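You operate a simulated robot arm through the tools that you are given. There is no shell and no other tool.

You run a simulated two-armed robot. Do the job below in one go: nothing can be reset, and whatever is moved stays where it is left.

## Task
The table is too hot: cool it to about 55 C, then soften the board's green and yellow lumps.
Fine: blue valve at half, then shut; from the cooling board: green lump on square 1, yellow lump on square 3.
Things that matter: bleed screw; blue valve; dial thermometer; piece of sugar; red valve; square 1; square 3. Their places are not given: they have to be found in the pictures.

Only the result counts: the job must be done as asked and must still hold three seconds after the hand-in. Knocking over, shifting, dropping, spilling or breaking anything else fails it.

## Robot
Two 6-joint arms with two-finger parallel grippers on one trunk that stands fixed in place. Base frame: the origin is at the foot of the trunk, x ahead of it, y to its left, z up. Lengths are in mm, angles in degrees, forces in N, time in s.
The left shoulder is at [50, 170, 1292], the right one opposite. Each reaches about 1092 mm from its shoulder. Payload 1.57 kg a hand.
The TCP of each hand is the grasp point between the finger pads, 30 mm short of the fingertips. In the tool frame z runs along the fingers and y along their closing line. The gripper opens to 80 mm. The fingers are 17 mm wide and 12 mm thick; the gripper's body (40 by 82 mm) begins 80 mm behind the TCP.
Orientation is that of the tool frame in the base frame, as a unit quaternion [x, y, z, w]. With the fingers straight down and closing along the base's y, the tool's x points along the base's -x, its y along +y and its z along -z.

## Interface
- The arms move only by the tool nudge_tool. It takes "left_motion", "right_motion" or both (then of equal length, played together; a hand with none holds still); each is a list of rows, each a list of 7 numbers: the shift along the base's x, y, z in mm, then the turn, a rotation vector about the base's x, y, z in degrees, then the closure, from 0 (fully open) to 1 (shut). In form: [[x, y, z, ax, ay, az, hand], ...]. A call has 1 to 20 rows; each row is the pose to reach, as a shift and turn from the pose commanded when the call began. A row lasts 0.2 s, in which the tool goes at most 50 mm and 8.6 degrees; a call with a longer step from one row to the next is refused whole, and so is a gripper value outside its range. A pose out of reach is approached as far as the arm can. The call stops where the force on the tool passes 40 N (or 10 N more than at its start, if that is more) or the arm is blocked; 0.2 s more then pass. The fingers move at their own pace (about 72 mm/s each) and stop on an object; they squeeze with about 24 N. The grip force told is the motor's: it shows also when the fingers shut on nothing. Time passes only in rows, and 0.2 s behind the last, so rows that repeat a pose let the fingers close. The reply holds the time, the measured pose of the TCP, the force on the tool along the base axes, the opening and the grip force, in the units named above and with some noise, with the torque about the TCP (base axes, N m) and any sound that the robot's microphone picked up.
- Cameras (640 x 400 px; columns grow to the right, rows downward): "scene" is now at [29.8, 40.8, 1862.8]; the picture's right is [0.50, -0.86, 0.00], its down [-0.62, -0.36, -0.70] and it looks along [0.61, 0.35, -0.71] (base axes); focal length 342 px, centre (320, 200). "left" rides on the left gripper at [72, 7, -122] in its tool frame; the picture's right is [-0.09, 1.00, 0.00], its down [-0.84, -0.08, -0.54] and it looks along [-0.54, -0.05, 0.84] (tool axes); focal length 238 px, centre (320, 200). "right" rides on the right gripper at [72, -7, -122] in its tool frame; the picture's right is [0.09, 1.00, 0.00], its down [-0.84, 0.08, -0.54] and it looks along [-0.54, 0.05, 0.84] (tool axes); focal length 238 px, centre (320, 200).
- snapshot(camera): a new picture of that camera. No time passes.
- move_column(by): slides the trunk up (or, below 0, down) by that many mm; the arms and the scene camera ride with it, the base frame stays. It gives what a move gives, with no picture.
- head_to(pan, tilt): turns the head with the scene camera to pan (to the left, within 86 degrees either way) and tilt (down, from -29 to 69), counted from straight ahead of the robot. It gives what a move gives.
- point_at(camera, pixels): for up to 12 pixels [column, row] of the newest picture of that camera ("zoom" is the newest enlarged one), the place [x, y, z] in the base frame of the surface seen there, good to about 2 mm. No time passes.
- enlarge(camera, box): a new picture of the part [left, top, right, bottom] of that camera's present view, enlarged. No time passes.
- finish_job(): hands the job in; it is judged then, once.

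Leave the grippers open and the arms clear of the work at the hand-in unless told otherwise.

The tools are called after "Call:" as a command line: name --argument value ..., lists and objects as JSON in quotes. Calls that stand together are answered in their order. nudge_tool: Moves the arms, as the interface text tells. Its arguments: {"type":"object","properties":{"left_motion":{"type":"array"},"right_motion":{"type":"array"}},"required":[]} The other tools are called the same way: move_column (by) moves the trunk up or down; head_to (pan, tilt) turns the head that bears the scene camera; snapshot (camera) takes a picture; point_at (camera, pixels) gives the place of the surface under pixels of a picture; enlarge (camera, box) takes an enlarged picture of a part of a camera's view; finish_job () hands the job in.

At the start:

```text
t: 0.0
left_ee_pos: [443.7, 545.8, 1182.3]
left_ee_rot: [0.001, 1.0, 0.0, 0.0]
left_ft_force: [-0.4, -0.1, -0.4]
left_moment: [-0.01, 0.04, -0.01]
left_gripper_width: 80.0
left_grasp_force: 0.1
right_ee_pos: [814.1, 11.5, 1182.4]
right_ee_rot: [0.001, 1.0, 0.0, 0.0]
right_ft_force: [-0.3, -0.1, 0.3]
right_moment: [0.01, -0.02, -0.02]
right_gripper_width: 80.0
right_grasp_force: 0.0
trunk travel left (down, up): [-907.0, 63.0]
head pan, tilt (commanded): [30.2, 45.5]
```

scene: 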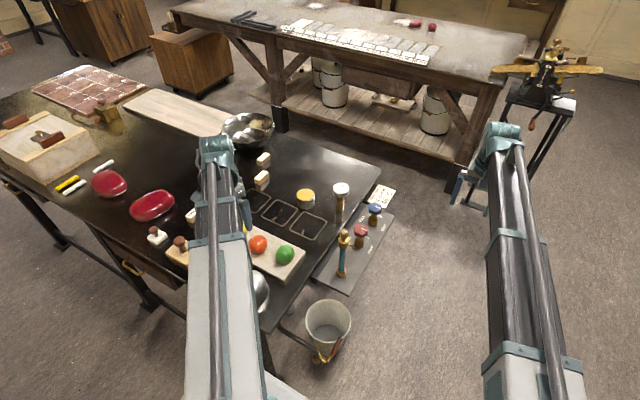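
right: 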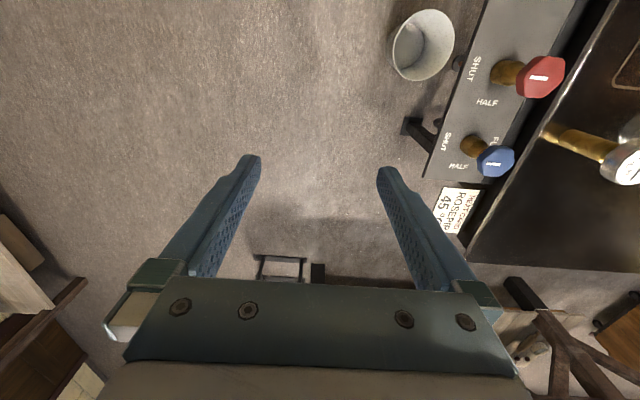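
left: 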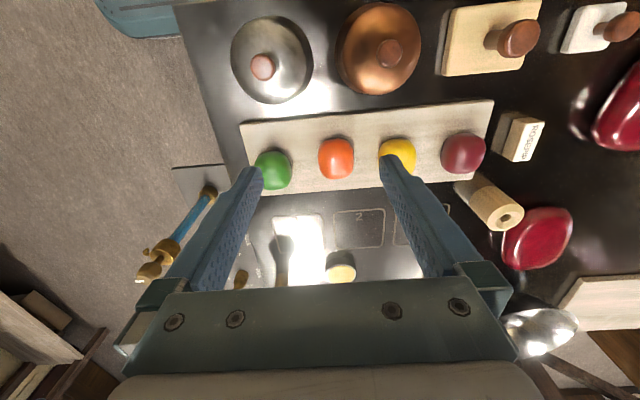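

I see a dark hot table with a board of lumps, squares, valves on a side plate with a bucket below it, and a dial thermometer. First I enlarge the scene view around the valves and squares (about columns 230–400, rows 170–300) and around the board.

Call:
enlarge --camera "scene" --box '[240, 170, 400, 270]'

Call:
enlarge --camera "right" --box '[380, 0, 640, 260]'

Call:
enlarge --camera "left" --box '[140, 80, 560, 300]'

```text
4.00 times, centred on (320, 220) of scene
```

zoom: 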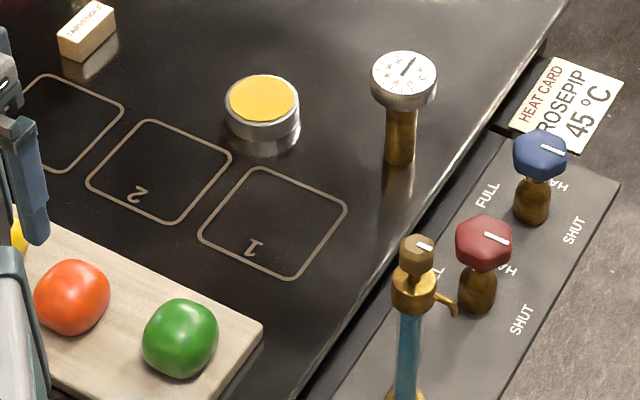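

```text
1.54 times, centred on (510, 130) of right
```

zoom: 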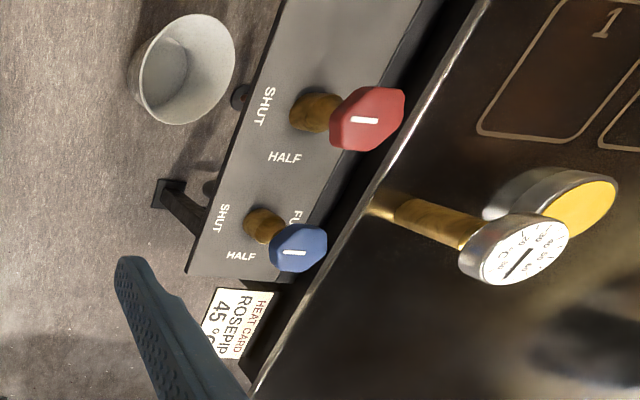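

```text
1.52 times, centred on (350, 190) of left
```

zoom: 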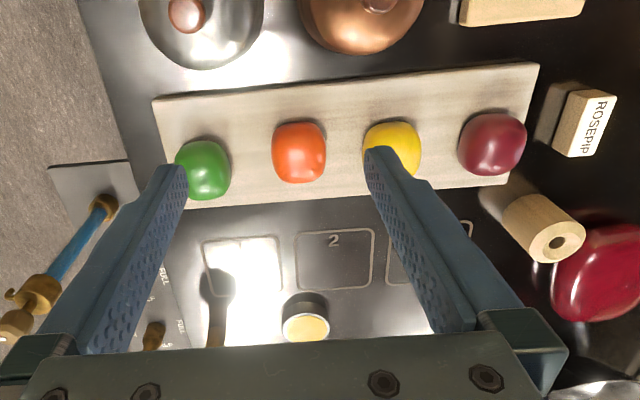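

The red and blue valve knobs both seem to have pointer marks, and the thermometer is a dial on a brass stem. The left arm hides part of the board, so I look in more detail at the dial, the sight tube with its brass screw, and the far part of the table.

Call:
enlarge --camera "scene" --box '[325, 175, 357, 195]'

Call:
enlarge --camera "scene" --box '[320, 180, 400, 230]'

Call:
enlarge --camera "scene" --box '[310, 215, 390, 290]'

Call:
enlarge --camera "scene" --box '[0, 60, 280, 260]'

Call:
enlarge --camera "scene" --box '[220, 0, 540, 150]'

```text
16.00 times, centred on (341, 185) of scene
```

zoom: 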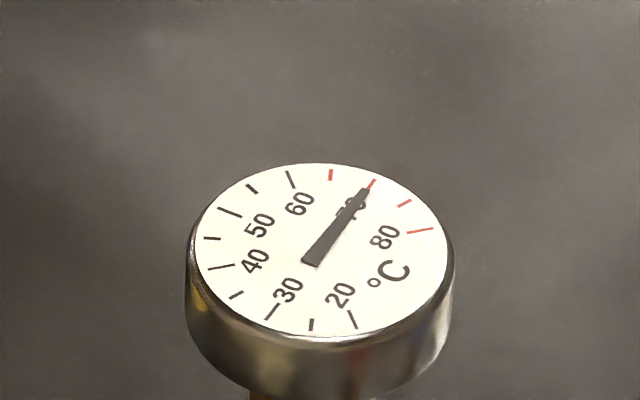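

```text
8.00 times, centred on (360, 205) of scene
```

zoom: 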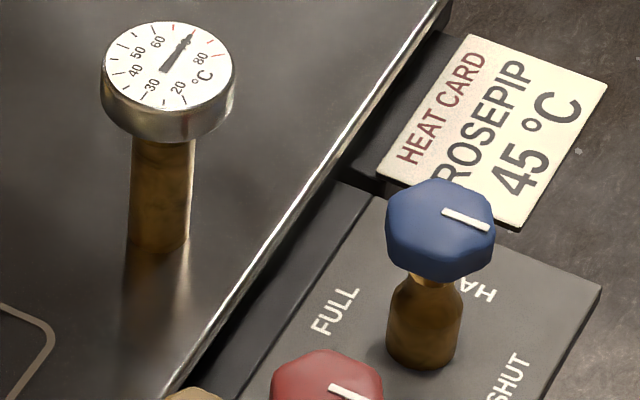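

```text
5.33 times, centred on (350, 252) of scene
```

zoom: 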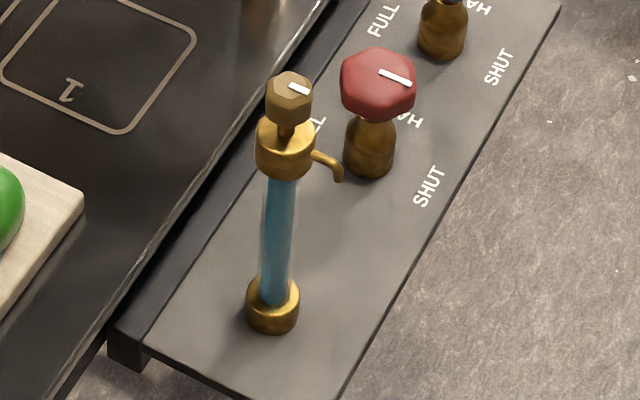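

```text
2.00 times, centred on (140, 160) of scene
```

zoom: 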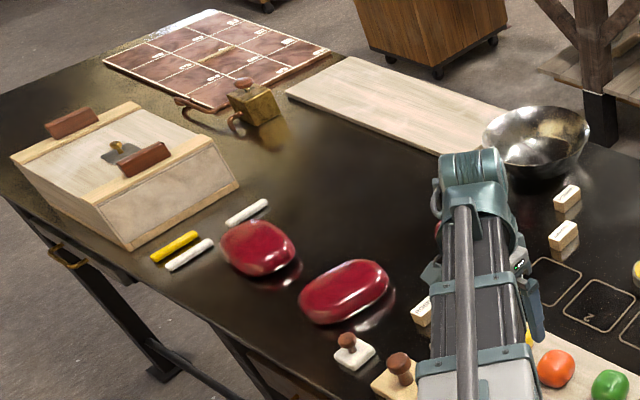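

```text
2.00 times, centred on (380, 75) of scene
```

zoom: 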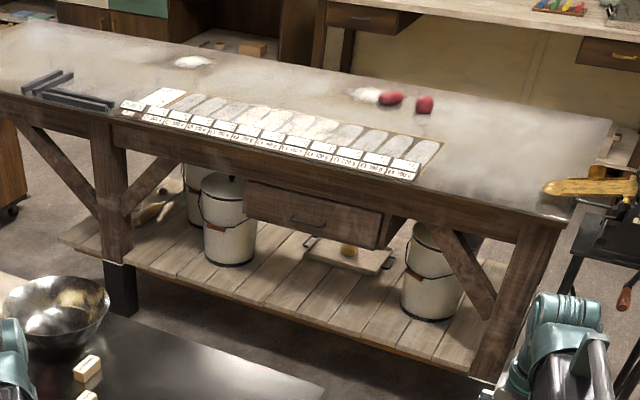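

Both valve knobs and the brass screw carry a white pointer; the dial reads about 70 °C. Now I measure places of knobs, lettering, dial, squares and lumps from the scene picture.

Call:
snapshot --camera "scene"

Call:
point_at --camera "scene" --pixels '[[376, 208], [373, 222], [361, 230], [359, 242], [344, 234], [342, 270], [341, 185], [340, 210], [308, 226], [285, 253], [258, 243], [306, 194]]'

Call:
point_at --camera "scene" --pixels '[[291, 212], [281, 217], [383, 229], [371, 250], [362, 218], [380, 195], [262, 160], [262, 180], [330, 320], [302, 258], [370, 280], [253, 272]]'

```text
taken
```

scene: 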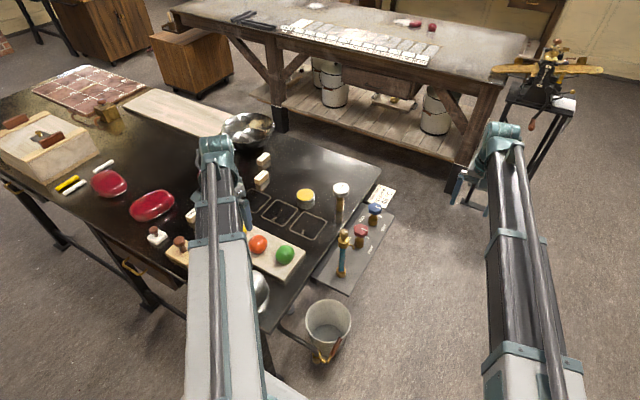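

```text
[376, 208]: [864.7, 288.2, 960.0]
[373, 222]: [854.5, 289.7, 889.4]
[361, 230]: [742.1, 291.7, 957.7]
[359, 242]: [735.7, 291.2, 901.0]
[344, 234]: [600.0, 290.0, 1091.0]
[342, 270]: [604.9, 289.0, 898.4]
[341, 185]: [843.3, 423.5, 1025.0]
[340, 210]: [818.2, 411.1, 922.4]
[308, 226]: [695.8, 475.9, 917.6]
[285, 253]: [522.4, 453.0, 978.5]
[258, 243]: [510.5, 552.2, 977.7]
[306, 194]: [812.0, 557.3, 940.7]
```

```text
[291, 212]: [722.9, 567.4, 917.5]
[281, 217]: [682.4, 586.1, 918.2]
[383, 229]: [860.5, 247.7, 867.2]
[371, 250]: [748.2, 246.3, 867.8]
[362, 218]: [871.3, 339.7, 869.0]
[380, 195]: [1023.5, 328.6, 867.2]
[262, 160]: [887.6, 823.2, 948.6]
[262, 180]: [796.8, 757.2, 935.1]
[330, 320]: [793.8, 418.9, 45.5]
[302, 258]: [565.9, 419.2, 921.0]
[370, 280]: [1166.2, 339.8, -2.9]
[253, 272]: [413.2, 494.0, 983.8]
```

Both pointers face the robot's right (-y), where SHUT is printed, so both valves are shut; HALF must lie toward +x. Now I measure the lumps, board and squares through the left hand's camera (green near (273,170), orange (335,158), yellow (398,152), purple (463,153), squares near row 230).

Call:
snapshot --camera "left"

Call:
point_at --camera "left" --pixels '[[273, 170], [335, 158], [398, 152], [463, 153], [242, 130], [255, 195], [490, 105], [472, 178], [283, 252], [359, 228], [428, 215], [342, 270]]'

Call:
point_at --camera "left" --pixels '[[275, 220], [322, 214], [335, 211], [383, 209], [396, 208], [450, 205], [490, 215], [520, 140], [385, 248], [337, 248], [155, 255], [265, 68]]'

```text
taken
```

left: 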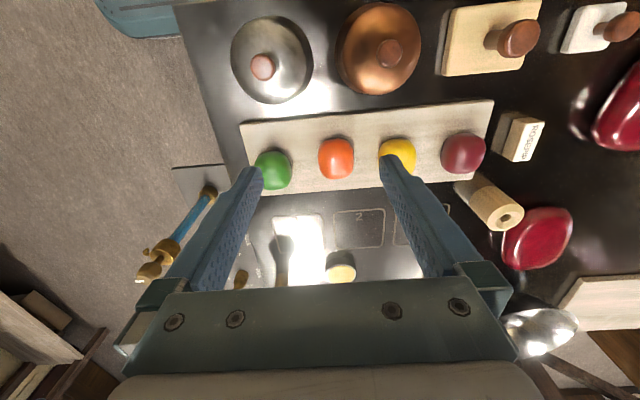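

```text
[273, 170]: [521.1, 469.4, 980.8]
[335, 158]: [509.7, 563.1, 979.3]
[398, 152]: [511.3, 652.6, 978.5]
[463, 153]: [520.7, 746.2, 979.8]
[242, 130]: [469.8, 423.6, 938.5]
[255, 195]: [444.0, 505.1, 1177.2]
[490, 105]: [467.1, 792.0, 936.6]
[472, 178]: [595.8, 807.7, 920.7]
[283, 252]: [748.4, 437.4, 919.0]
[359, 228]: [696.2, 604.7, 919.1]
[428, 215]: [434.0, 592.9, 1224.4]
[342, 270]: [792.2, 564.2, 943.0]
```

```text
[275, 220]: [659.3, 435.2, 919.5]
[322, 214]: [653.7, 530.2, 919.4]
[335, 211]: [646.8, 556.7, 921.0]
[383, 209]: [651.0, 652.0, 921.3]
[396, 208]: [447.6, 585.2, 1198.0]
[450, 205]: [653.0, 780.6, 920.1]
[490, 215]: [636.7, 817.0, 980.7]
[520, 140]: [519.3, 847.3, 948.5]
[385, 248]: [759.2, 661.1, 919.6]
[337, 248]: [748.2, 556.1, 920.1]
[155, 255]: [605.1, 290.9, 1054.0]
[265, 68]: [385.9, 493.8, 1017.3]
```

The squares are found: square 1 centred near (703,483), square 2 near (702,606), square 3 near (702,729), table top z≈919. The blue knob is at about (865,289), top z≈960. Next I bring the right hand high over the blue valve (z stays 1182) for a close look.

Call:
nudge_tool --right_motion '[[7, 40, 0, 0, 0, 0, 0], [14, 80, 0, 0, 0, 0, 0], [21, 120, 0, 0, 0, 0, 0], [28, 160, 0, 0, 0, 0, 0], [35, 200, 0, 0, 0, 0, 0], [43, 240, 0, 0, 0, 0, 0], [51, 277, 0, 0, 0, 0, 0], [51, 277, -40, 0, 0, 0, 0], [51, 277, -80, 0, 0, 0, 0], [51, 277, -80, 0, 0, 0, 0]]'

Call:
snapshot --camera "right"

Call:
snapshot --camera "scene"

```text
t: 2.2
left_ee_pos: [443.0, 546.4, 1182.8]
left_ee_rot: [0.0, 1.0, 0.0, 0.0]
left_ft_force: [-0.2, 0.1, 0.1]
left_moment: [0.01, 0.02, -0.01]
left_gripper_width: 79.8
left_grasp_force: 0.1
right_ee_pos: [811.6, 256.2, 1181.5]
right_ee_rot: [0.0, 1.0, 0.0, 0.001]
right_ft_force: [0.6, 0.2, 0.2]
right_moment: [0.0, 0.0, 0.03]
right_gripper_width: 79.8
right_grasp_force: 0.1
right hand out of reach, approached as far as the arm can: row 5, 6, 7, 8, 9, 10
trunk travel left (down, up): [-907.0, 63.0]
head pan, tilt (commanded): [30.2, 45.5]
```

```text
taken
```

right: 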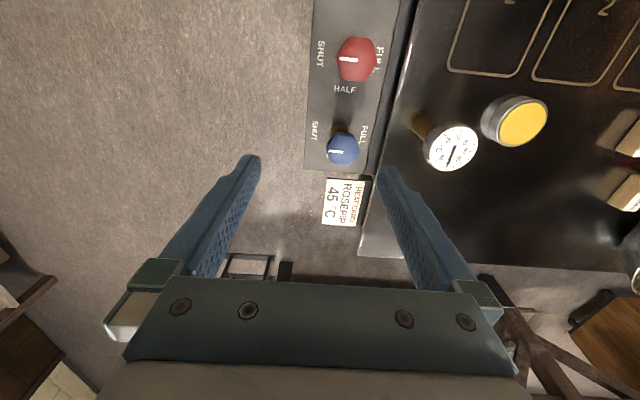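

```text
taken
```

scene: 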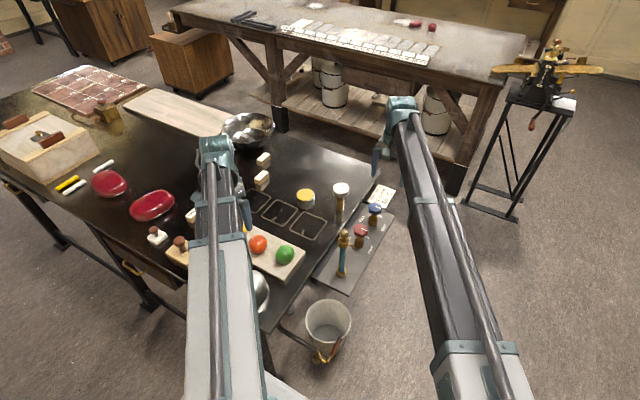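

The right arm cannot reach the blue valve with fingers down (stopped at 812, 256); the left arm can. So I retreat the right hand the way it came, and the left hand will do all the work.

Call:
nudge_tool --right_motion '[[-7, -40, 11, 0, 0, 0, 0], [-14, -80, 22, 0, 0, 0, 0], [-21, -120, 34, 0, 0, 0, 0], [-28, -160, 45, 0, 0, 0, 0], [-35, -200, 57, 0, 0, 0, 0], [-60, -240, 68, 0, 0, 0, 0], [-90, -277, 80, 0, 0, 0, 0], [-110, -320, 80, 0, 0, 0, 0], [-140, -360, 80, 0, 0, 0, 0], [-170, -400, 80, 0, 0, 0, 0], [-190, -440, 80, 0, 0, 0, 0]]'

Call:
snapshot --camera "scene"

```text
t: 4.6
left_ee_pos: [442.0, 546.5, 1181.6]
left_ee_rot: [0.0, 1.0, 0.0, 0.0]
left_ft_force: [-0.1, -0.3, -0.7]
left_moment: [0.01, 0.0, 0.01]
left_gripper_width: 80.1
left_grasp_force: 0.0
right_ee_pos: [621.9, -183.1, 1180.9]
right_ee_rot: [-0.001, 1.0, 0.0, 0.0]
right_ft_force: [-1.1, 0.0, -0.1]
right_moment: [-0.02, 0.01, 0.02]
right_gripper_width: 80.3
right_grasp_force: 0.0
right hand out of reach, approached as far as the arm can: row 1, 2, 3, 4, 5, 6, 7, 8, 9, 10, 11
trunk travel left (down, up): [-907.0, 63.0]
head pan, tilt (commanded): [30.2, 45.5]
```

```text
taken
```

scene: 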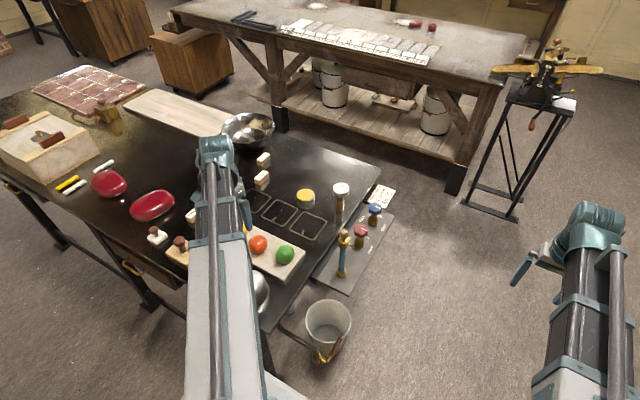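

The right hand is parked at (622,-183,1181), away from the work. Now the left hand goes along a straight line over to above the blue valve, slightly lower (z≈1150), passing clear of the thermometer (top 1025) and sight tube (top ≈1095).

Call:
nudge_tool --left_motion '[[38, -23, -3, 0, 0, 0, 0], [76, -46, -6, 0, 0, 0, 0], [114, -70, -9, 0, 0, 0, 0], [152, -93, -12, 0, 0, 0, 0], [190, -116, -15, 0, 0, 0, 0], [228, -139, -18, 0, 0, 0, 0], [266, -162, -21, 0, 0, 0, 0], [304, -186, -24, 0, 0, 0, 0], [342, -209, -27, 0, 0, 0, 0], [380, -232, -30, 0, 0, 0, 0], [421, -257, -32, 0, 0, 0, 0], [421, -257, -32, 0, 0, 0, 0]]'

Call:
snapshot --camera "left"

Call:
snapshot --camera "scene"

```text
t: 7.2
left_ee_pos: [863.7, 289.3, 1183.0]
left_ee_rot: [0.0, 1.0, 0.0, 0.0]
left_ft_force: [0.9, -0.3, 0.1]
left_moment: [-0.02, 0.03, 0.0]
left_gripper_width: 80.3
left_grasp_force: 0.1
left hand out of reach, approached as far as the arm can: row 2, 3, 4, 5, 6, 7, 8, 9, 10, 11, 12
right_ee_pos: [621.6, -182.5, 1181.4]
right_ee_rot: [0.0, 1.0, 0.0, 0.0]
right_ft_force: [-0.2, 0.3, -0.4]
right_moment: [-0.01, -0.03, -0.03]
right_gripper_width: 79.8
right_grasp_force: 0.1
trunk travel left (down, up): [-907.0, 63.0]
head pan, tilt (commanded): [30.2, 45.5]
```

```text
taken
```

left: 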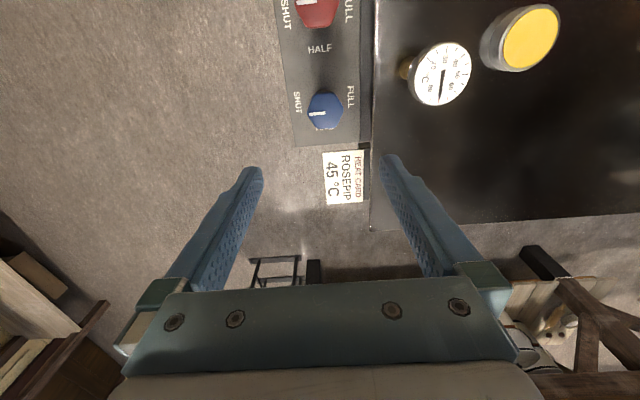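

```text
taken
```

scene: 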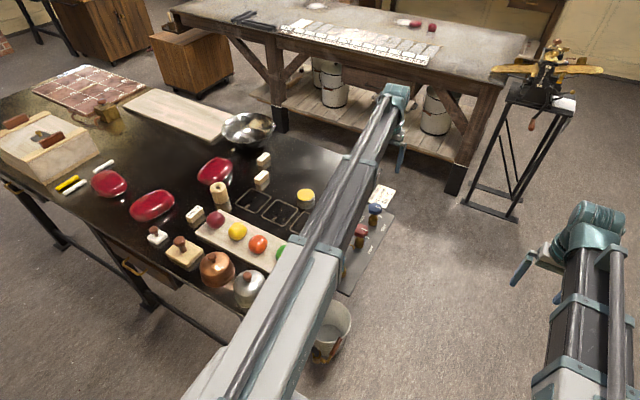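

Vertical shifts are not followed (z stays at 1182 with fingers down), so height must come from the trunk column. Before lowering I must know how high the arm links are above the sight tube and thermometer, so I measure points on the left arm in the scene picture: (250,350), (300,260), (330,215), (360,160), (385,110), (395,90).

Call:
point_at --camera "scene" --pixels '[[230, 370], [270, 310], [300, 260], [325, 225], [345, 190], [365, 150], [380, 115], [395, 92], [402, 108], [400, 150], [385, 150], [315, 260]]'

Call:
enlarge --camera "scene" --box '[220, 80, 460, 360]'

Call:
enlarge --camera "left" --box '[260, 0, 580, 210]'

```text
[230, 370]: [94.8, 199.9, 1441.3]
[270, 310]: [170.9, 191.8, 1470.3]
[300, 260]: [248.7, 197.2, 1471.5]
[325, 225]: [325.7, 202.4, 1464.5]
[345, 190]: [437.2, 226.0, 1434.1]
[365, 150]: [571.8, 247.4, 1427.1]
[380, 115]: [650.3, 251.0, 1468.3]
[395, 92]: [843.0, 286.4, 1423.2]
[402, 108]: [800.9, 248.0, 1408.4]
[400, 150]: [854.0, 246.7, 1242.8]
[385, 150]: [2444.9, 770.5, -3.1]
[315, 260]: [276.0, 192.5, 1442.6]
```

```text
1.43 times, centred on (340, 220) of scene
```

zoom: 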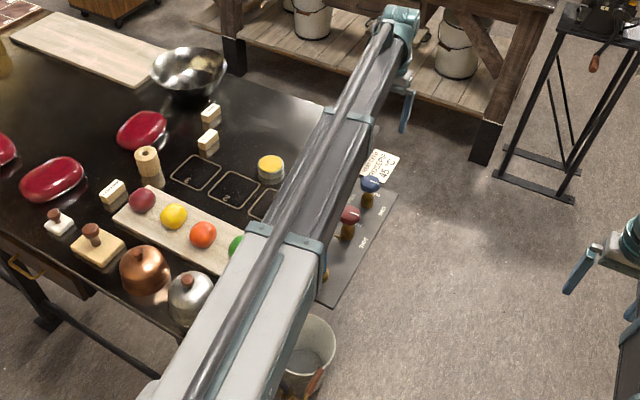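

```text
1.90 times, centred on (420, 105) of left
```

zoom: 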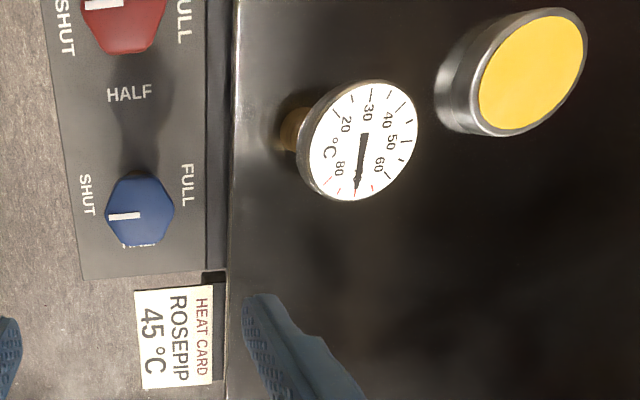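

The arms are horizontal telescopes at about z 1400 and only the column changes height; at TCP z≈945 the arm's underside will still be above the bleed screw (1091). The left view confirms: blue pointer left toward SHUT, red the same. I measure the blue knob accurately in the newest zoom, centre near (140,213).

Call:
point_at --camera "zoom" --pixels '[[140, 213], [110, 217], [172, 210], [138, 176], [140, 240], [125, 217], [112, 190], [168, 190], [130, 245], [360, 140], [85, 195], [187, 185]]'

Call:
enlarge --camera "left" --box '[285, 75, 365, 145]'

```text
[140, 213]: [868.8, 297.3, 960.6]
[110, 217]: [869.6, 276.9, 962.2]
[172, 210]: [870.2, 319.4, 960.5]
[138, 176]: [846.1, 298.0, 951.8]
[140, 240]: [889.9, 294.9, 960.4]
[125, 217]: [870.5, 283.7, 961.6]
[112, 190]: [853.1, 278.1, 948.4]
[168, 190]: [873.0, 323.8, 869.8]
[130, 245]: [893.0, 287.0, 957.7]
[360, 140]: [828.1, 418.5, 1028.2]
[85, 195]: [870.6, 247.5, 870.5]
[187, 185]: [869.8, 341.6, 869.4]
```

```text
5.71 times, centred on (325, 110) of left
```

zoom: 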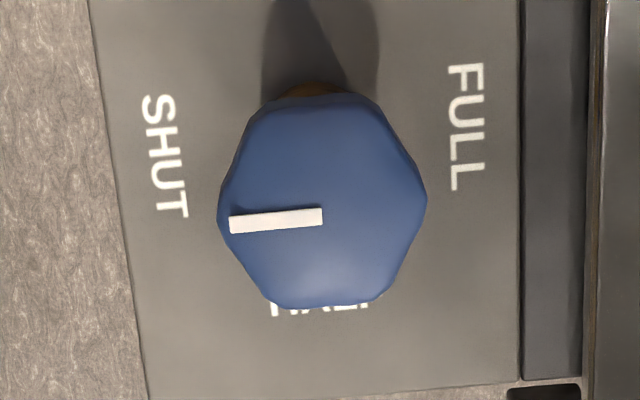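

I refine the knob's centre with the newest zoom: the knob spans columns 218–427, the pointer ends near (322,217).

Call:
point_at --camera "zoom" --pixels '[[322, 215], [225, 215], [420, 208], [322, 300], [322, 140], [322, 110], [275, 305], [380, 295], [165, 155], [467, 125], [230, 180], [415, 170]]'

```text
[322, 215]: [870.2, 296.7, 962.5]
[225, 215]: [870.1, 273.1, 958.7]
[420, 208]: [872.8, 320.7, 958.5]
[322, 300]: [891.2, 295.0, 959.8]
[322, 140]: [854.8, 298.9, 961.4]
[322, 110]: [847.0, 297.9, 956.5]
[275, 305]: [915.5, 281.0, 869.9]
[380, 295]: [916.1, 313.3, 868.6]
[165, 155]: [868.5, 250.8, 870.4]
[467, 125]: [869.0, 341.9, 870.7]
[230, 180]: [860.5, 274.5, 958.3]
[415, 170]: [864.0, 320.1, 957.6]
```

The blue knob's axis is at about (870,297), 47 mm across, top z≈961. I centre the hand over it and test at this height whether the wrist can turn +90° (SHUT→HALF, counter-clockwise from above), then turn back.

Call:
nudge_tool --left_motion '[[6, 7.5, 0, 0, 0, 0, 0], [6, 7.5, 0, 0, 0, 8.5, 0], [6, 7.5, 0, 0, 0, 17, 0], [6, 7.5, 0, 0, 0, 25.5, 0], [6, 7.5, 0, 0, 0, 34, 0], [6, 7.5, 0, 0, 0, 42.5, 0], [6, 7.5, 0, 0, 0, 51, 0], [6, 7.5, 0, 0, 0, 59.5, 0], [6, 7.5, 0, 0, 0, 68, 0], [6, 7.5, 0, 0, 0, 76.5, 0], [6, 7.5, 0, 0, 0, 85, 0], [6, 7.5, 0, 0, 0, 93, 0], [6, 7.5, 0, 0, 0, 95, 0]]'

Call:
snapshot --camera "left"

```text
t: 10.0
left_ee_pos: [869.6, 297.9, 1180.9]
left_ee_rot: [0.738, -0.675, 0.001, -0.001]
left_ft_force: [0.4, 0.1, -0.5]
left_moment: [-0.01, 0.0, -0.02]
left_gripper_width: 80.2
left_grasp_force: 0.2
right_ee_pos: [621.2, -181.5, 1181.3]
right_ee_rot: [0.0, 1.0, -0.001, 0.0]
right_ft_force: [0.1, 0.0, -0.7]
right_moment: [0.03, 0.02, -0.01]
right_gripper_width: 80.0
right_grasp_force: 0.0
trunk travel left (down, up): [-907.0, 63.0]
head pan, tilt (commanded): [30.2, 45.5]
```

```text
taken
```

left: 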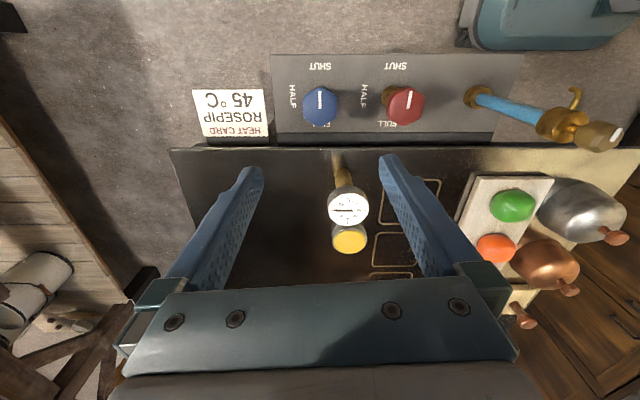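

The wrist turns +95° freely. This view also shows the sight tube at (470–620, 85–150); I enlarge it to see the water column and the screw's pointer.

Call:
enlarge --camera "left" --box '[440, 60, 640, 185]'

Call:
enlarge --camera "left" --box '[300, 170, 400, 260]'

```text
3.20 times, centred on (540, 122) of left
```

zoom: 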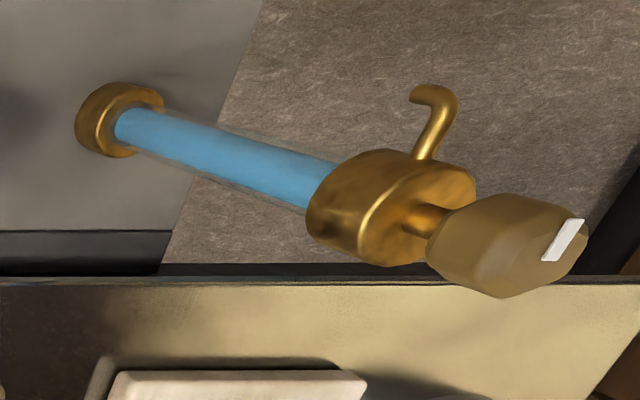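

```text
4.44 times, centred on (350, 215) of left
```

zoom: 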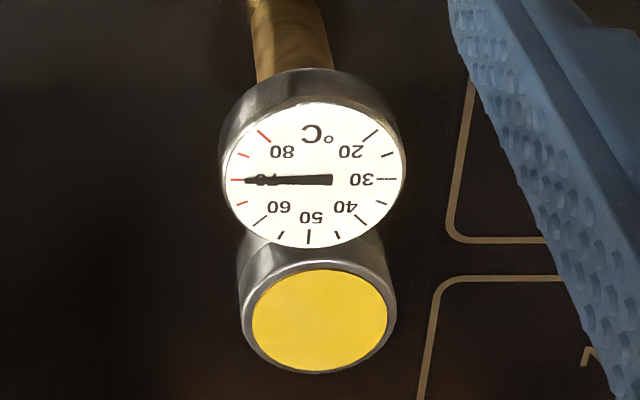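

The tube is full of water with no visible air, the screw's pointer is in its shut direction, and the dial reads 70 °C. I turn the hand back by -95° and then lower the column by 234 mm so the pads are at the knob's height (z≈948).

Call:
nudge_tool --left_motion '[[0, 0, 0, 0, 0, -8.5, 0], [0, 0, 0, 0, 0, -17, 0], [0, 0, 0, 0, 0, -25.5, 0], [0, 0, 0, 0, 0, -34, 0], [0, 0, 0, 0, 0, -42.5, 0], [0, 0, 0, 0, 0, -51, 0], [0, 0, 0, 0, 0, -59.5, 0], [0, 0, 0, 0, 0, -68, 0], [0, 0, 0, 0, 0, -76.5, 0], [0, 0, 0, 0, 0, -85, 0], [0, 0, 0, 0, 0, -93, 0], [0, 0, 0, 0, 0, -95, 0], [0, 0, 0, 0, 0, -95, 0]]'

Call:
move_column --by -120

Call:
snapshot --camera "left"

Call:
snapshot --camera "scene"

```text
t: 12.8
left_ee_pos: [869.6, 297.2, 1181.8]
left_ee_rot: [0.002, 1.0, 0.0, 0.0]
left_ft_force: [0.5, 0.3, -0.5]
left_moment: [0.02, 0.01, 0.01]
left_gripper_width: 80.0
left_grasp_force: 0.0
right_ee_pos: [622.1, -182.1, 1182.0]
right_ee_rot: [0.0, 1.0, 0.0, 0.0]
right_ft_force: [0.2, 0.0, 0.3]
right_moment: [0.03, -0.02, 0.0]
right_gripper_width: 79.9
right_grasp_force: 0.0
trunk travel left (down, up): [-907.0, 63.0]
head pan, tilt (commanded): [30.2, 45.5]
```

```text
t: 14.3
left_ee_pos: [869.0, 295.9, 1061.8]
left_ee_rot: [0.001, 1.0, -0.001, 0.001]
left_ft_force: [0.2, 0.2, -0.1]
left_moment: [-0.02, 0.0, -0.02]
left_gripper_width: 79.9
left_grasp_force: 0.0
right_ee_pos: [622.1, -182.3, 1062.2]
right_ee_rot: [0.0, 1.0, 0.001, 0.0]
right_ft_force: [0.1, 0.6, -0.8]
right_moment: [-0.02, 0.02, 0.0]
right_gripper_width: 79.9
right_grasp_force: 0.0
trunk travel left (down, up): [-787.0, 183.0]
head pan, tilt (commanded): [30.2, 45.5]
```

```text
taken
```

left: 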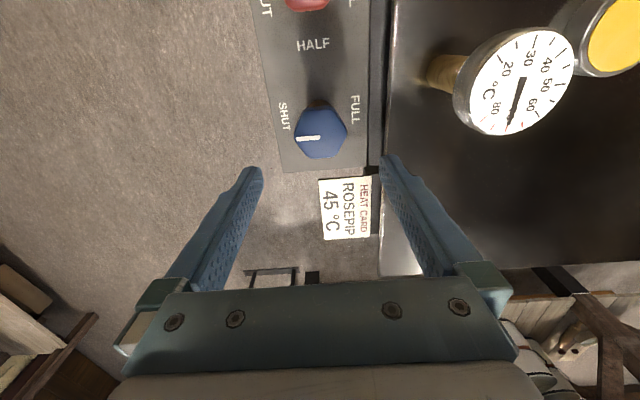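

```text
taken
```

scene: 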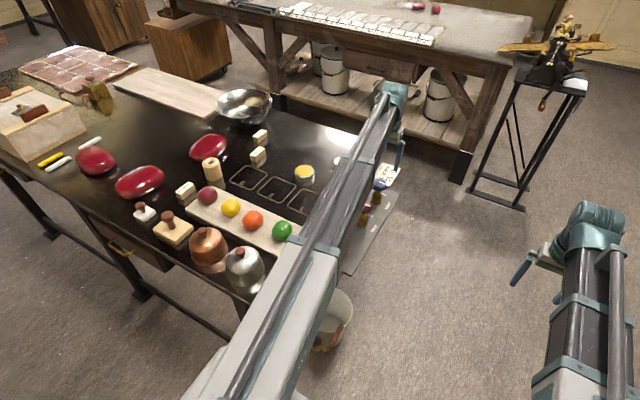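

I check the forearm's underside clearance over the bleed screw: enlarge the scene around the forearm's lower edge near (350–400, 130–260).

Call:
enlarge --camera "scene" --box '[290, 80, 418, 280]'

Call:
snapshot --camera "right"

```text
2.00 times, centred on (354, 180) of scene
```

zoom: 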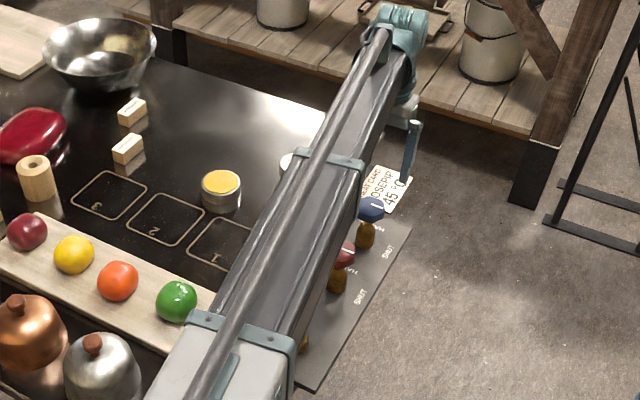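

```text
taken
```

right: 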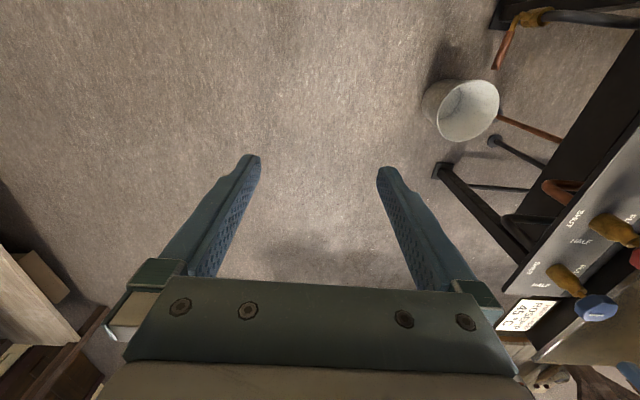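

Call:
point_at --camera "zoom" --pixels '[[290, 330], [294, 380], [310, 290], [322, 255], [340, 215], [355, 180], [365, 165], [385, 115], [340, 150], [295, 158], [410, 110], [330, 130]]'

```text
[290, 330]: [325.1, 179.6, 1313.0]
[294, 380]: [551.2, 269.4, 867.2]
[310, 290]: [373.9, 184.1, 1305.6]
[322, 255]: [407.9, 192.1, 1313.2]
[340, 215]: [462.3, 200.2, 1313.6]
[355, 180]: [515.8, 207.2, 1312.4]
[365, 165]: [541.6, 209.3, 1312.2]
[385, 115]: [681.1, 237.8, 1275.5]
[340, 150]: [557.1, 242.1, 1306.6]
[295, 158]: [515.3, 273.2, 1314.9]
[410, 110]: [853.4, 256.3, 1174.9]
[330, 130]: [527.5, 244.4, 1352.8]
```

The forearm is about 66 mm wide with its top at 1313 now, so its underside will be near 1135 at grasp height, against the screw top at ≈1095. I lower 112 mm more in two steps.

Call:
move_column --by -80

Call:
snapshot --camera "left"

Call:
snapshot --camera "scene"

```text
t: 15.5
left_ee_pos: [870.1, 296.4, 981.6]
left_ee_rot: [-0.001, 1.0, 0.0, 0.0]
left_ft_force: [-0.1, -0.3, 0.4]
left_moment: [-0.04, -0.02, 0.01]
left_gripper_width: 80.2
left_grasp_force: 0.1
right_ee_pos: [620.5, -182.4, 982.3]
right_ee_rot: [0.0, 1.0, 0.0, -0.001]
right_ft_force: [0.0, 1.4, -0.2]
right_moment: [0.01, 0.01, 0.0]
right_gripper_width: 80.1
right_grasp_force: 0.1
trunk travel left (down, up): [-707.0, 263.0]
head pan, tilt (commanded): [30.2, 45.5]
```

```text
taken
```

left: 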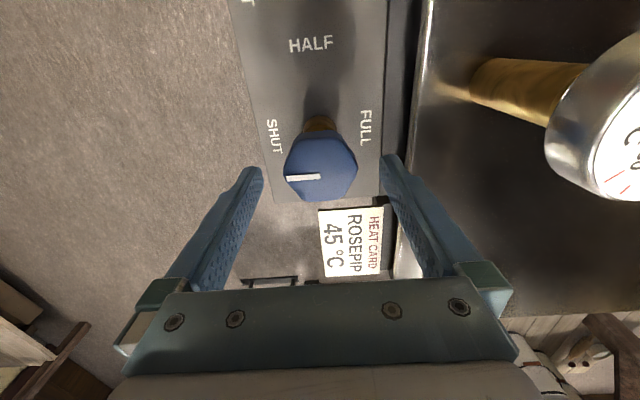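

```text
taken
```

scene: 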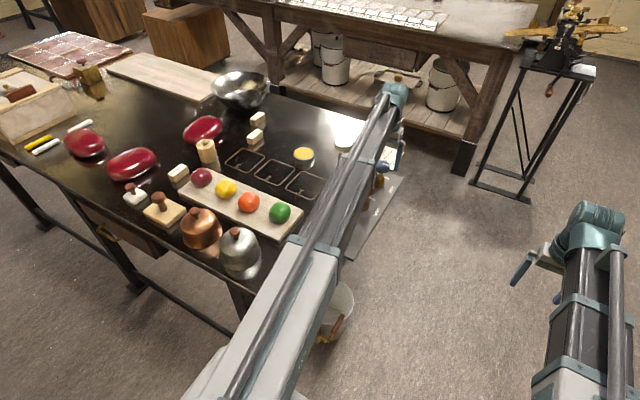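

The knob sits between the fingers (column ~320). I lower 32 mm more to z≈950.

Call:
move_column --by -32

Call:
snapshot --camera "left"

```text
t: 16.2
left_ee_pos: [869.6, 297.1, 950.4]
left_ee_rot: [0.0, 1.0, 0.0, 0.0]
left_ft_force: [0.0, 0.8, 0.9]
left_moment: [0.01, 0.02, -0.01]
left_gripper_width: 79.9
left_grasp_force: 0.1
right_ee_pos: [621.5, -182.5, 949.4]
right_ee_rot: [0.0, 1.0, 0.001, 0.0]
right_ft_force: [-0.1, 0.4, 0.2]
right_moment: [-0.01, 0.02, 0.02]
right_gripper_width: 80.1
right_grasp_force: 0.2
trunk travel left (down, up): [-675.0, 295.0]
head pan, tilt (commanded): [30.2, 45.5]
```

```text
taken
```

left: 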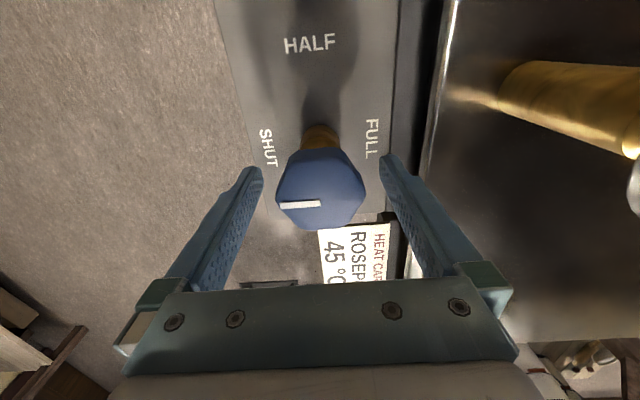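

The knob is between the fingers. Before turning it, I check whether the dial is visible to the scene camera in this pose (it was near (345,138)).

Call:
enlarge --camera "scene" --box '[310, 95, 390, 145]'

```text
8.00 times, centred on (350, 120) of scene
```

zoom: 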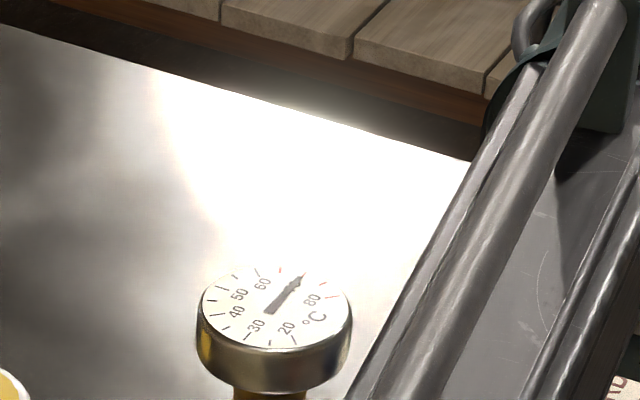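

The dial is visible from here and reads 70 °C. Now I close on the blue knob (3 rows) and turn it +90° from SHUT to HALF in 11 rows, holding on so it can be shut quickly.

Call:
nudge_tool --left_motion '[[0, 0, 0, 0, 0, 0, 1], [0, 0, 0, 0, 0, 0, 1], [0, 0, 0, 0, 0, 0, 1], [0, 0, 0, 0, 0, 8.2, 1], [0, 0, 0, 0, 0, 16.4, 1], [0, 0, 0, 0, 0, 24.6, 1], [0, 0, 0, 0, 0, 32.8, 1], [0, 0, 0, 0, 0, 41, 1], [0, 0, 0, 0, 0, 49.2, 1], [0, 0, 0, 0, 0, 57.4, 1], [0, 0, 0, 0, 0, 65.6, 1], [0, 0, 0, 0, 0, 73.8, 1], [0, 0, 0, 0, 0, 82, 1], [0, 0, 0, 0, 0, 90, 1]]'

Call:
snapshot --camera "left"

Call:
enlarge --camera "scene" --box '[310, 95, 390, 145]'

```text
t: 19.2
left_ee_pos: [870.0, 296.6, 949.9]
left_ee_rot: [0.708, -0.706, 0.001, 0.0]
left_ft_force: [-0.3, 2.0, -1.5]
left_moment: [-0.03, 0.07, -0.01]
left_gripper_width: 49.6
left_grasp_force: 45.2
right_ee_pos: [621.5, -182.4, 950.4]
right_ee_rot: [-0.001, 1.0, 0.0, 0.0]
right_ft_force: [-0.6, 0.3, -0.2]
right_moment: [0.02, 0.02, 0.0]
right_gripper_width: 79.8
right_grasp_force: 0.1
trunk travel left (down, up): [-675.0, 295.0]
head pan, tilt (commanded): [30.2, 45.5]
```

```text
taken
```

left: 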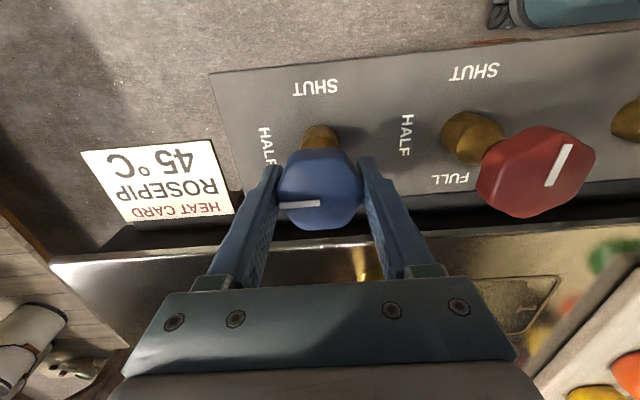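

```text
8.00 times, centred on (350, 120) of scene
```

zoom: 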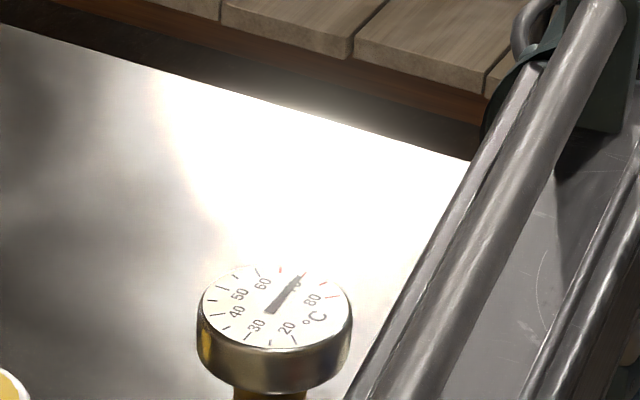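

The pointer now faces HALF and the dial still shows about 70 °C. I hold for 1.2 s and read the dial and listen.

Call:
nudge_tool --left_motion '[[0, 0, 0, 0, 0, 0, 1], [0, 0, 0, 0, 0, 0, 1], [0, 0, 0, 0, 0, 0, 1], [0, 0, 0, 0, 0, 0, 1], [0, 0, 0, 0, 0, 0, 1]]'

Call:
enlarge --camera "scene" --box '[325, 120, 365, 145]'

Call:
snapshot --camera "scene"

```text
t: 20.4
left_ee_pos: [871.0, 296.5, 949.1]
left_ee_rot: [0.707, -0.707, 0.0, 0.0]
left_ft_force: [-1.8, 1.6, -1.0]
left_moment: [0.02, 0.03, 0.01]
left_gripper_width: 49.3
left_grasp_force: 44.4
right_ee_pos: [622.8, -182.4, 949.2]
right_ee_rot: [0.0, 1.0, 0.0, 0.0]
right_ft_force: [0.5, 0.2, 1.3]
right_moment: [0.0, 0.02, -0.01]
right_gripper_width: 79.9
right_grasp_force: 0.1
trunk travel left (down, up): [-675.0, 295.0]
head pan, tilt (commanded): [30.2, 45.5]
```

```text
16.00 times, centred on (345, 132) of scene
```

zoom: 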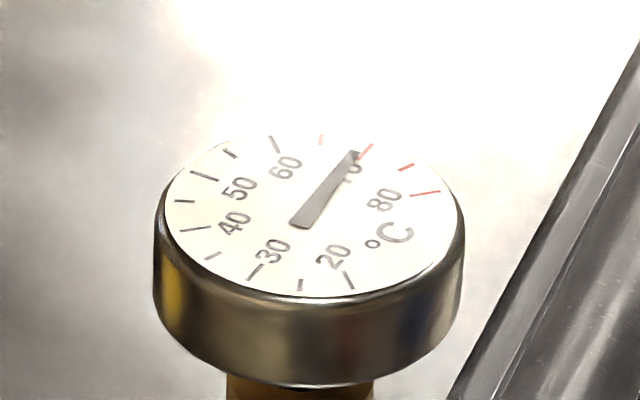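

```text
taken
```

scene: 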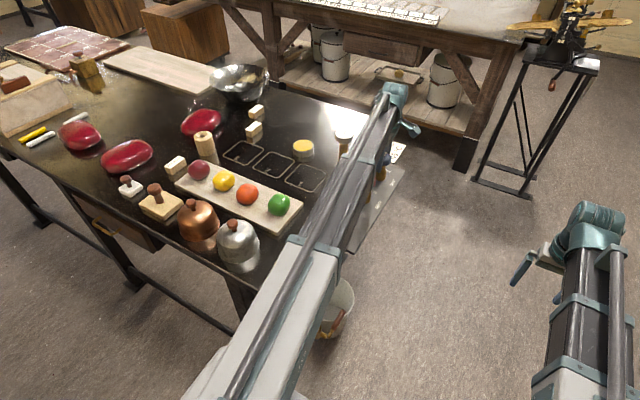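

The needle has moved slightly below the 70 tick (about 69 °C). I hold 2 s more and read again to learn the cooling rate.

Call:
nudge_tool --left_motion '[[0, 0, 0, 0, 0, 0, 1], [0, 0, 0, 0, 0, 0, 1], [0, 0, 0, 0, 0, 0, 1], [0, 0, 0, 0, 0, 0, 1], [0, 0, 0, 0, 0, 0, 1], [0, 0, 0, 0, 0, 0, 1], [0, 0, 0, 0, 0, 0, 1], [0, 0, 0, 0, 0, 0, 1], [0, 0, 0, 0, 0, 0, 1]]'

Call:
enlarge --camera "scene" --box '[325, 120, 365, 145]'

```text
t: 22.4
left_ee_pos: [869.5, 296.6, 949.6]
left_ee_rot: [0.707, -0.707, 0.0, 0.0]
left_ft_force: [-1.2, 1.3, -1.9]
left_moment: [0.01, 0.0, 0.01]
left_gripper_width: 49.4
left_grasp_force: 44.6
right_ee_pos: [622.2, -181.8, 949.3]
right_ee_rot: [-0.001, 1.0, 0.0, 0.0]
right_ft_force: [-0.1, -0.6, 0.5]
right_moment: [0.01, -0.01, 0.0]
right_gripper_width: 79.8
right_grasp_force: 0.0
trunk travel left (down, up): [-675.0, 295.0]
head pan, tilt (commanded): [30.2, 45.5]
```

```text
16.00 times, centred on (345, 132) of scene
```

zoom: 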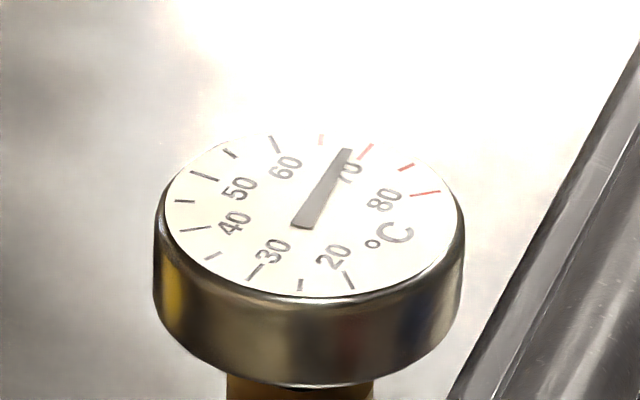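

The needle tip moved from about (357,152) to (347,150): near 68 °C, falling about 0.6 °C/s or a bit more. I hold 2 s more to see whether the rate grows (lag of the dial).

Call:
nudge_tool --left_motion '[[0, 0, 0, 0, 0, 0, 1], [0, 0, 0, 0, 0, 0, 1], [0, 0, 0, 0, 0, 0, 1], [0, 0, 0, 0, 0, 0, 1], [0, 0, 0, 0, 0, 0, 1], [0, 0, 0, 0, 0, 0, 1], [0, 0, 0, 0, 0, 0, 1], [0, 0, 0, 0, 0, 0, 1], [0, 0, 0, 0, 0, 0, 1]]'

Call:
enlarge --camera "scene" --box '[325, 120, 365, 145]'

```text
t: 24.4
left_ee_pos: [870.0, 298.1, 948.9]
left_ee_rot: [-0.707, 0.707, 0.0, 0.0]
left_ft_force: [-1.5, 0.4, -1.4]
left_moment: [-0.01, 0.02, 0.01]
left_gripper_width: 49.3
left_grasp_force: 45.2
right_ee_pos: [623.6, -181.9, 949.8]
right_ee_rot: [0.0, 1.0, 0.0, -0.001]
right_ft_force: [-0.5, -0.1, 0.1]
right_moment: [0.0, 0.01, 0.0]
right_gripper_width: 80.0
right_grasp_force: 0.1
trunk travel left (down, up): [-675.0, 295.0]
head pan, tilt (commanded): [30.2, 45.5]
```

```text
16.00 times, centred on (345, 132) of scene
```

zoom: 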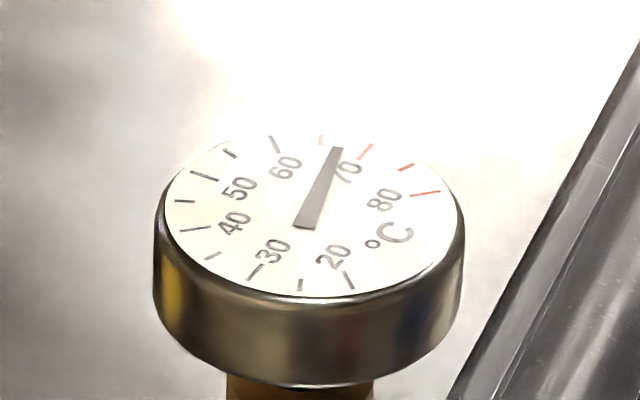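

Steady fall of about 0.55 °C/s (about 67 °C now); 55 °C should come about 21 s from now. I keep holding and check in 4-second steps.

Call:
nudge_tool --left_motion '[[0, 0, 0, 0, 0, 0, 1], [0, 0, 0, 0, 0, 0, 1], [0, 0, 0, 0, 0, 0, 1], [0, 0, 0, 0, 0, 0, 1], [0, 0, 0, 0, 0, 0, 1], [0, 0, 0, 0, 0, 0, 1], [0, 0, 0, 0, 0, 0, 1], [0, 0, 0, 0, 0, 0, 1], [0, 0, 0, 0, 0, 0, 1], [0, 0, 0, 0, 0, 0, 1], [0, 0, 0, 0, 0, 0, 1], [0, 0, 0, 0, 0, 0, 1], [0, 0, 0, 0, 0, 0, 1], [0, 0, 0, 0, 0, 0, 1], [0, 0, 0, 0, 0, 0, 1], [0, 0, 0, 0, 0, 0, 1], [0, 0, 0, 0, 0, 0, 1], [0, 0, 0, 0, 0, 0, 1], [0, 0, 0, 0, 0, 0, 1]]'

Call:
enlarge --camera "scene" --box '[325, 120, 365, 145]'

```text
t: 28.4
left_ee_pos: [868.0, 298.2, 949.9]
left_ee_rot: [-0.707, 0.707, 0.0, 0.0]
left_ft_force: [-2.6, 1.2, -1.5]
left_moment: [0.02, -0.01, -0.03]
left_gripper_width: 49.4
left_grasp_force: 45.0
right_ee_pos: [622.6, -181.8, 950.5]
right_ee_rot: [0.0, 1.0, 0.0, 0.0]
right_ft_force: [-0.4, 0.3, 1.1]
right_moment: [-0.02, 0.02, 0.04]
right_gripper_width: 80.0
right_grasp_force: 0.0
trunk travel left (down, up): [-675.0, 295.0]
head pan, tilt (commanded): [30.2, 45.5]
```

```text
16.00 times, centred on (345, 132) of scene
```

zoom: 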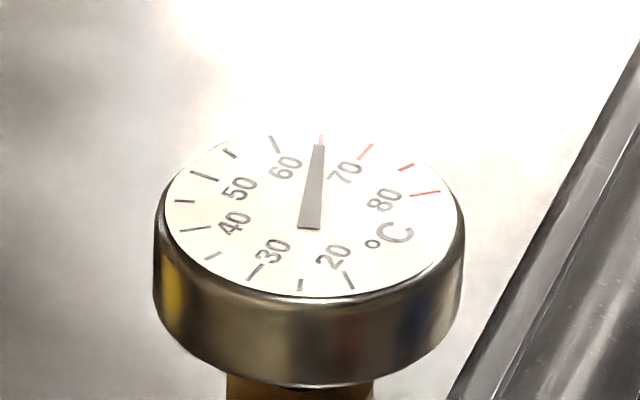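

The dial reads 65 °C at t=28.4. I continue to hold 4 s at a time.

Call:
nudge_tool --left_motion '[[0, 0, 0, 0, 0, 0, 1], [0, 0, 0, 0, 0, 0, 1], [0, 0, 0, 0, 0, 0, 1], [0, 0, 0, 0, 0, 0, 1], [0, 0, 0, 0, 0, 0, 1], [0, 0, 0, 0, 0, 0, 1], [0, 0, 0, 0, 0, 0, 1], [0, 0, 0, 0, 0, 0, 1], [0, 0, 0, 0, 0, 0, 1], [0, 0, 0, 0, 0, 0, 1], [0, 0, 0, 0, 0, 0, 1], [0, 0, 0, 0, 0, 0, 1], [0, 0, 0, 0, 0, 0, 1], [0, 0, 0, 0, 0, 0, 1], [0, 0, 0, 0, 0, 0, 1], [0, 0, 0, 0, 0, 0, 1], [0, 0, 0, 0, 0, 0, 1], [0, 0, 0, 0, 0, 0, 1], [0, 0, 0, 0, 0, 0, 1]]'

Call:
enlarge --camera "scene" --box '[325, 120, 365, 145]'

Call:
snapshot --camera "left"

```text
t: 32.4
left_ee_pos: [870.6, 295.9, 949.5]
left_ee_rot: [-0.707, 0.707, 0.0, 0.0]
left_ft_force: [-1.5, 1.3, -1.2]
left_moment: [-0.03, 0.0, 0.04]
left_gripper_width: 49.2
left_grasp_force: 44.9
right_ee_pos: [622.6, -182.5, 949.3]
right_ee_rot: [0.0, 1.0, 0.0, 0.0]
right_ft_force: [0.0, -0.3, 0.2]
right_moment: [0.01, 0.02, 0.03]
right_gripper_width: 79.9
right_grasp_force: 0.0
trunk travel left (down, up): [-675.0, 295.0]
head pan, tilt (commanded): [30.2, 45.5]
```

```text
16.00 times, centred on (345, 132) of scene
```

zoom: 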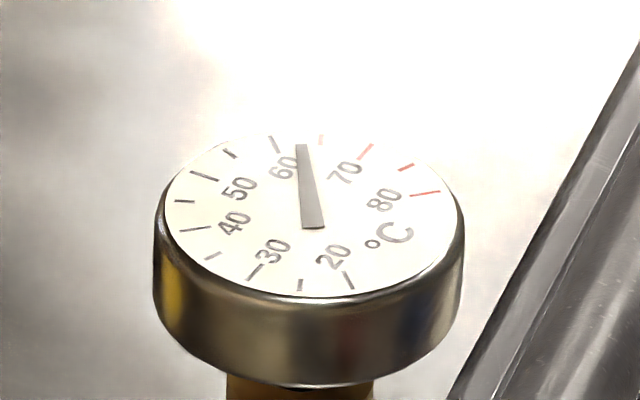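

```text
taken
```

left: 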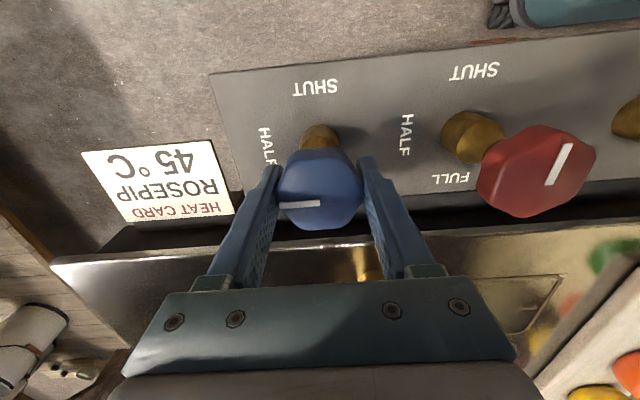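

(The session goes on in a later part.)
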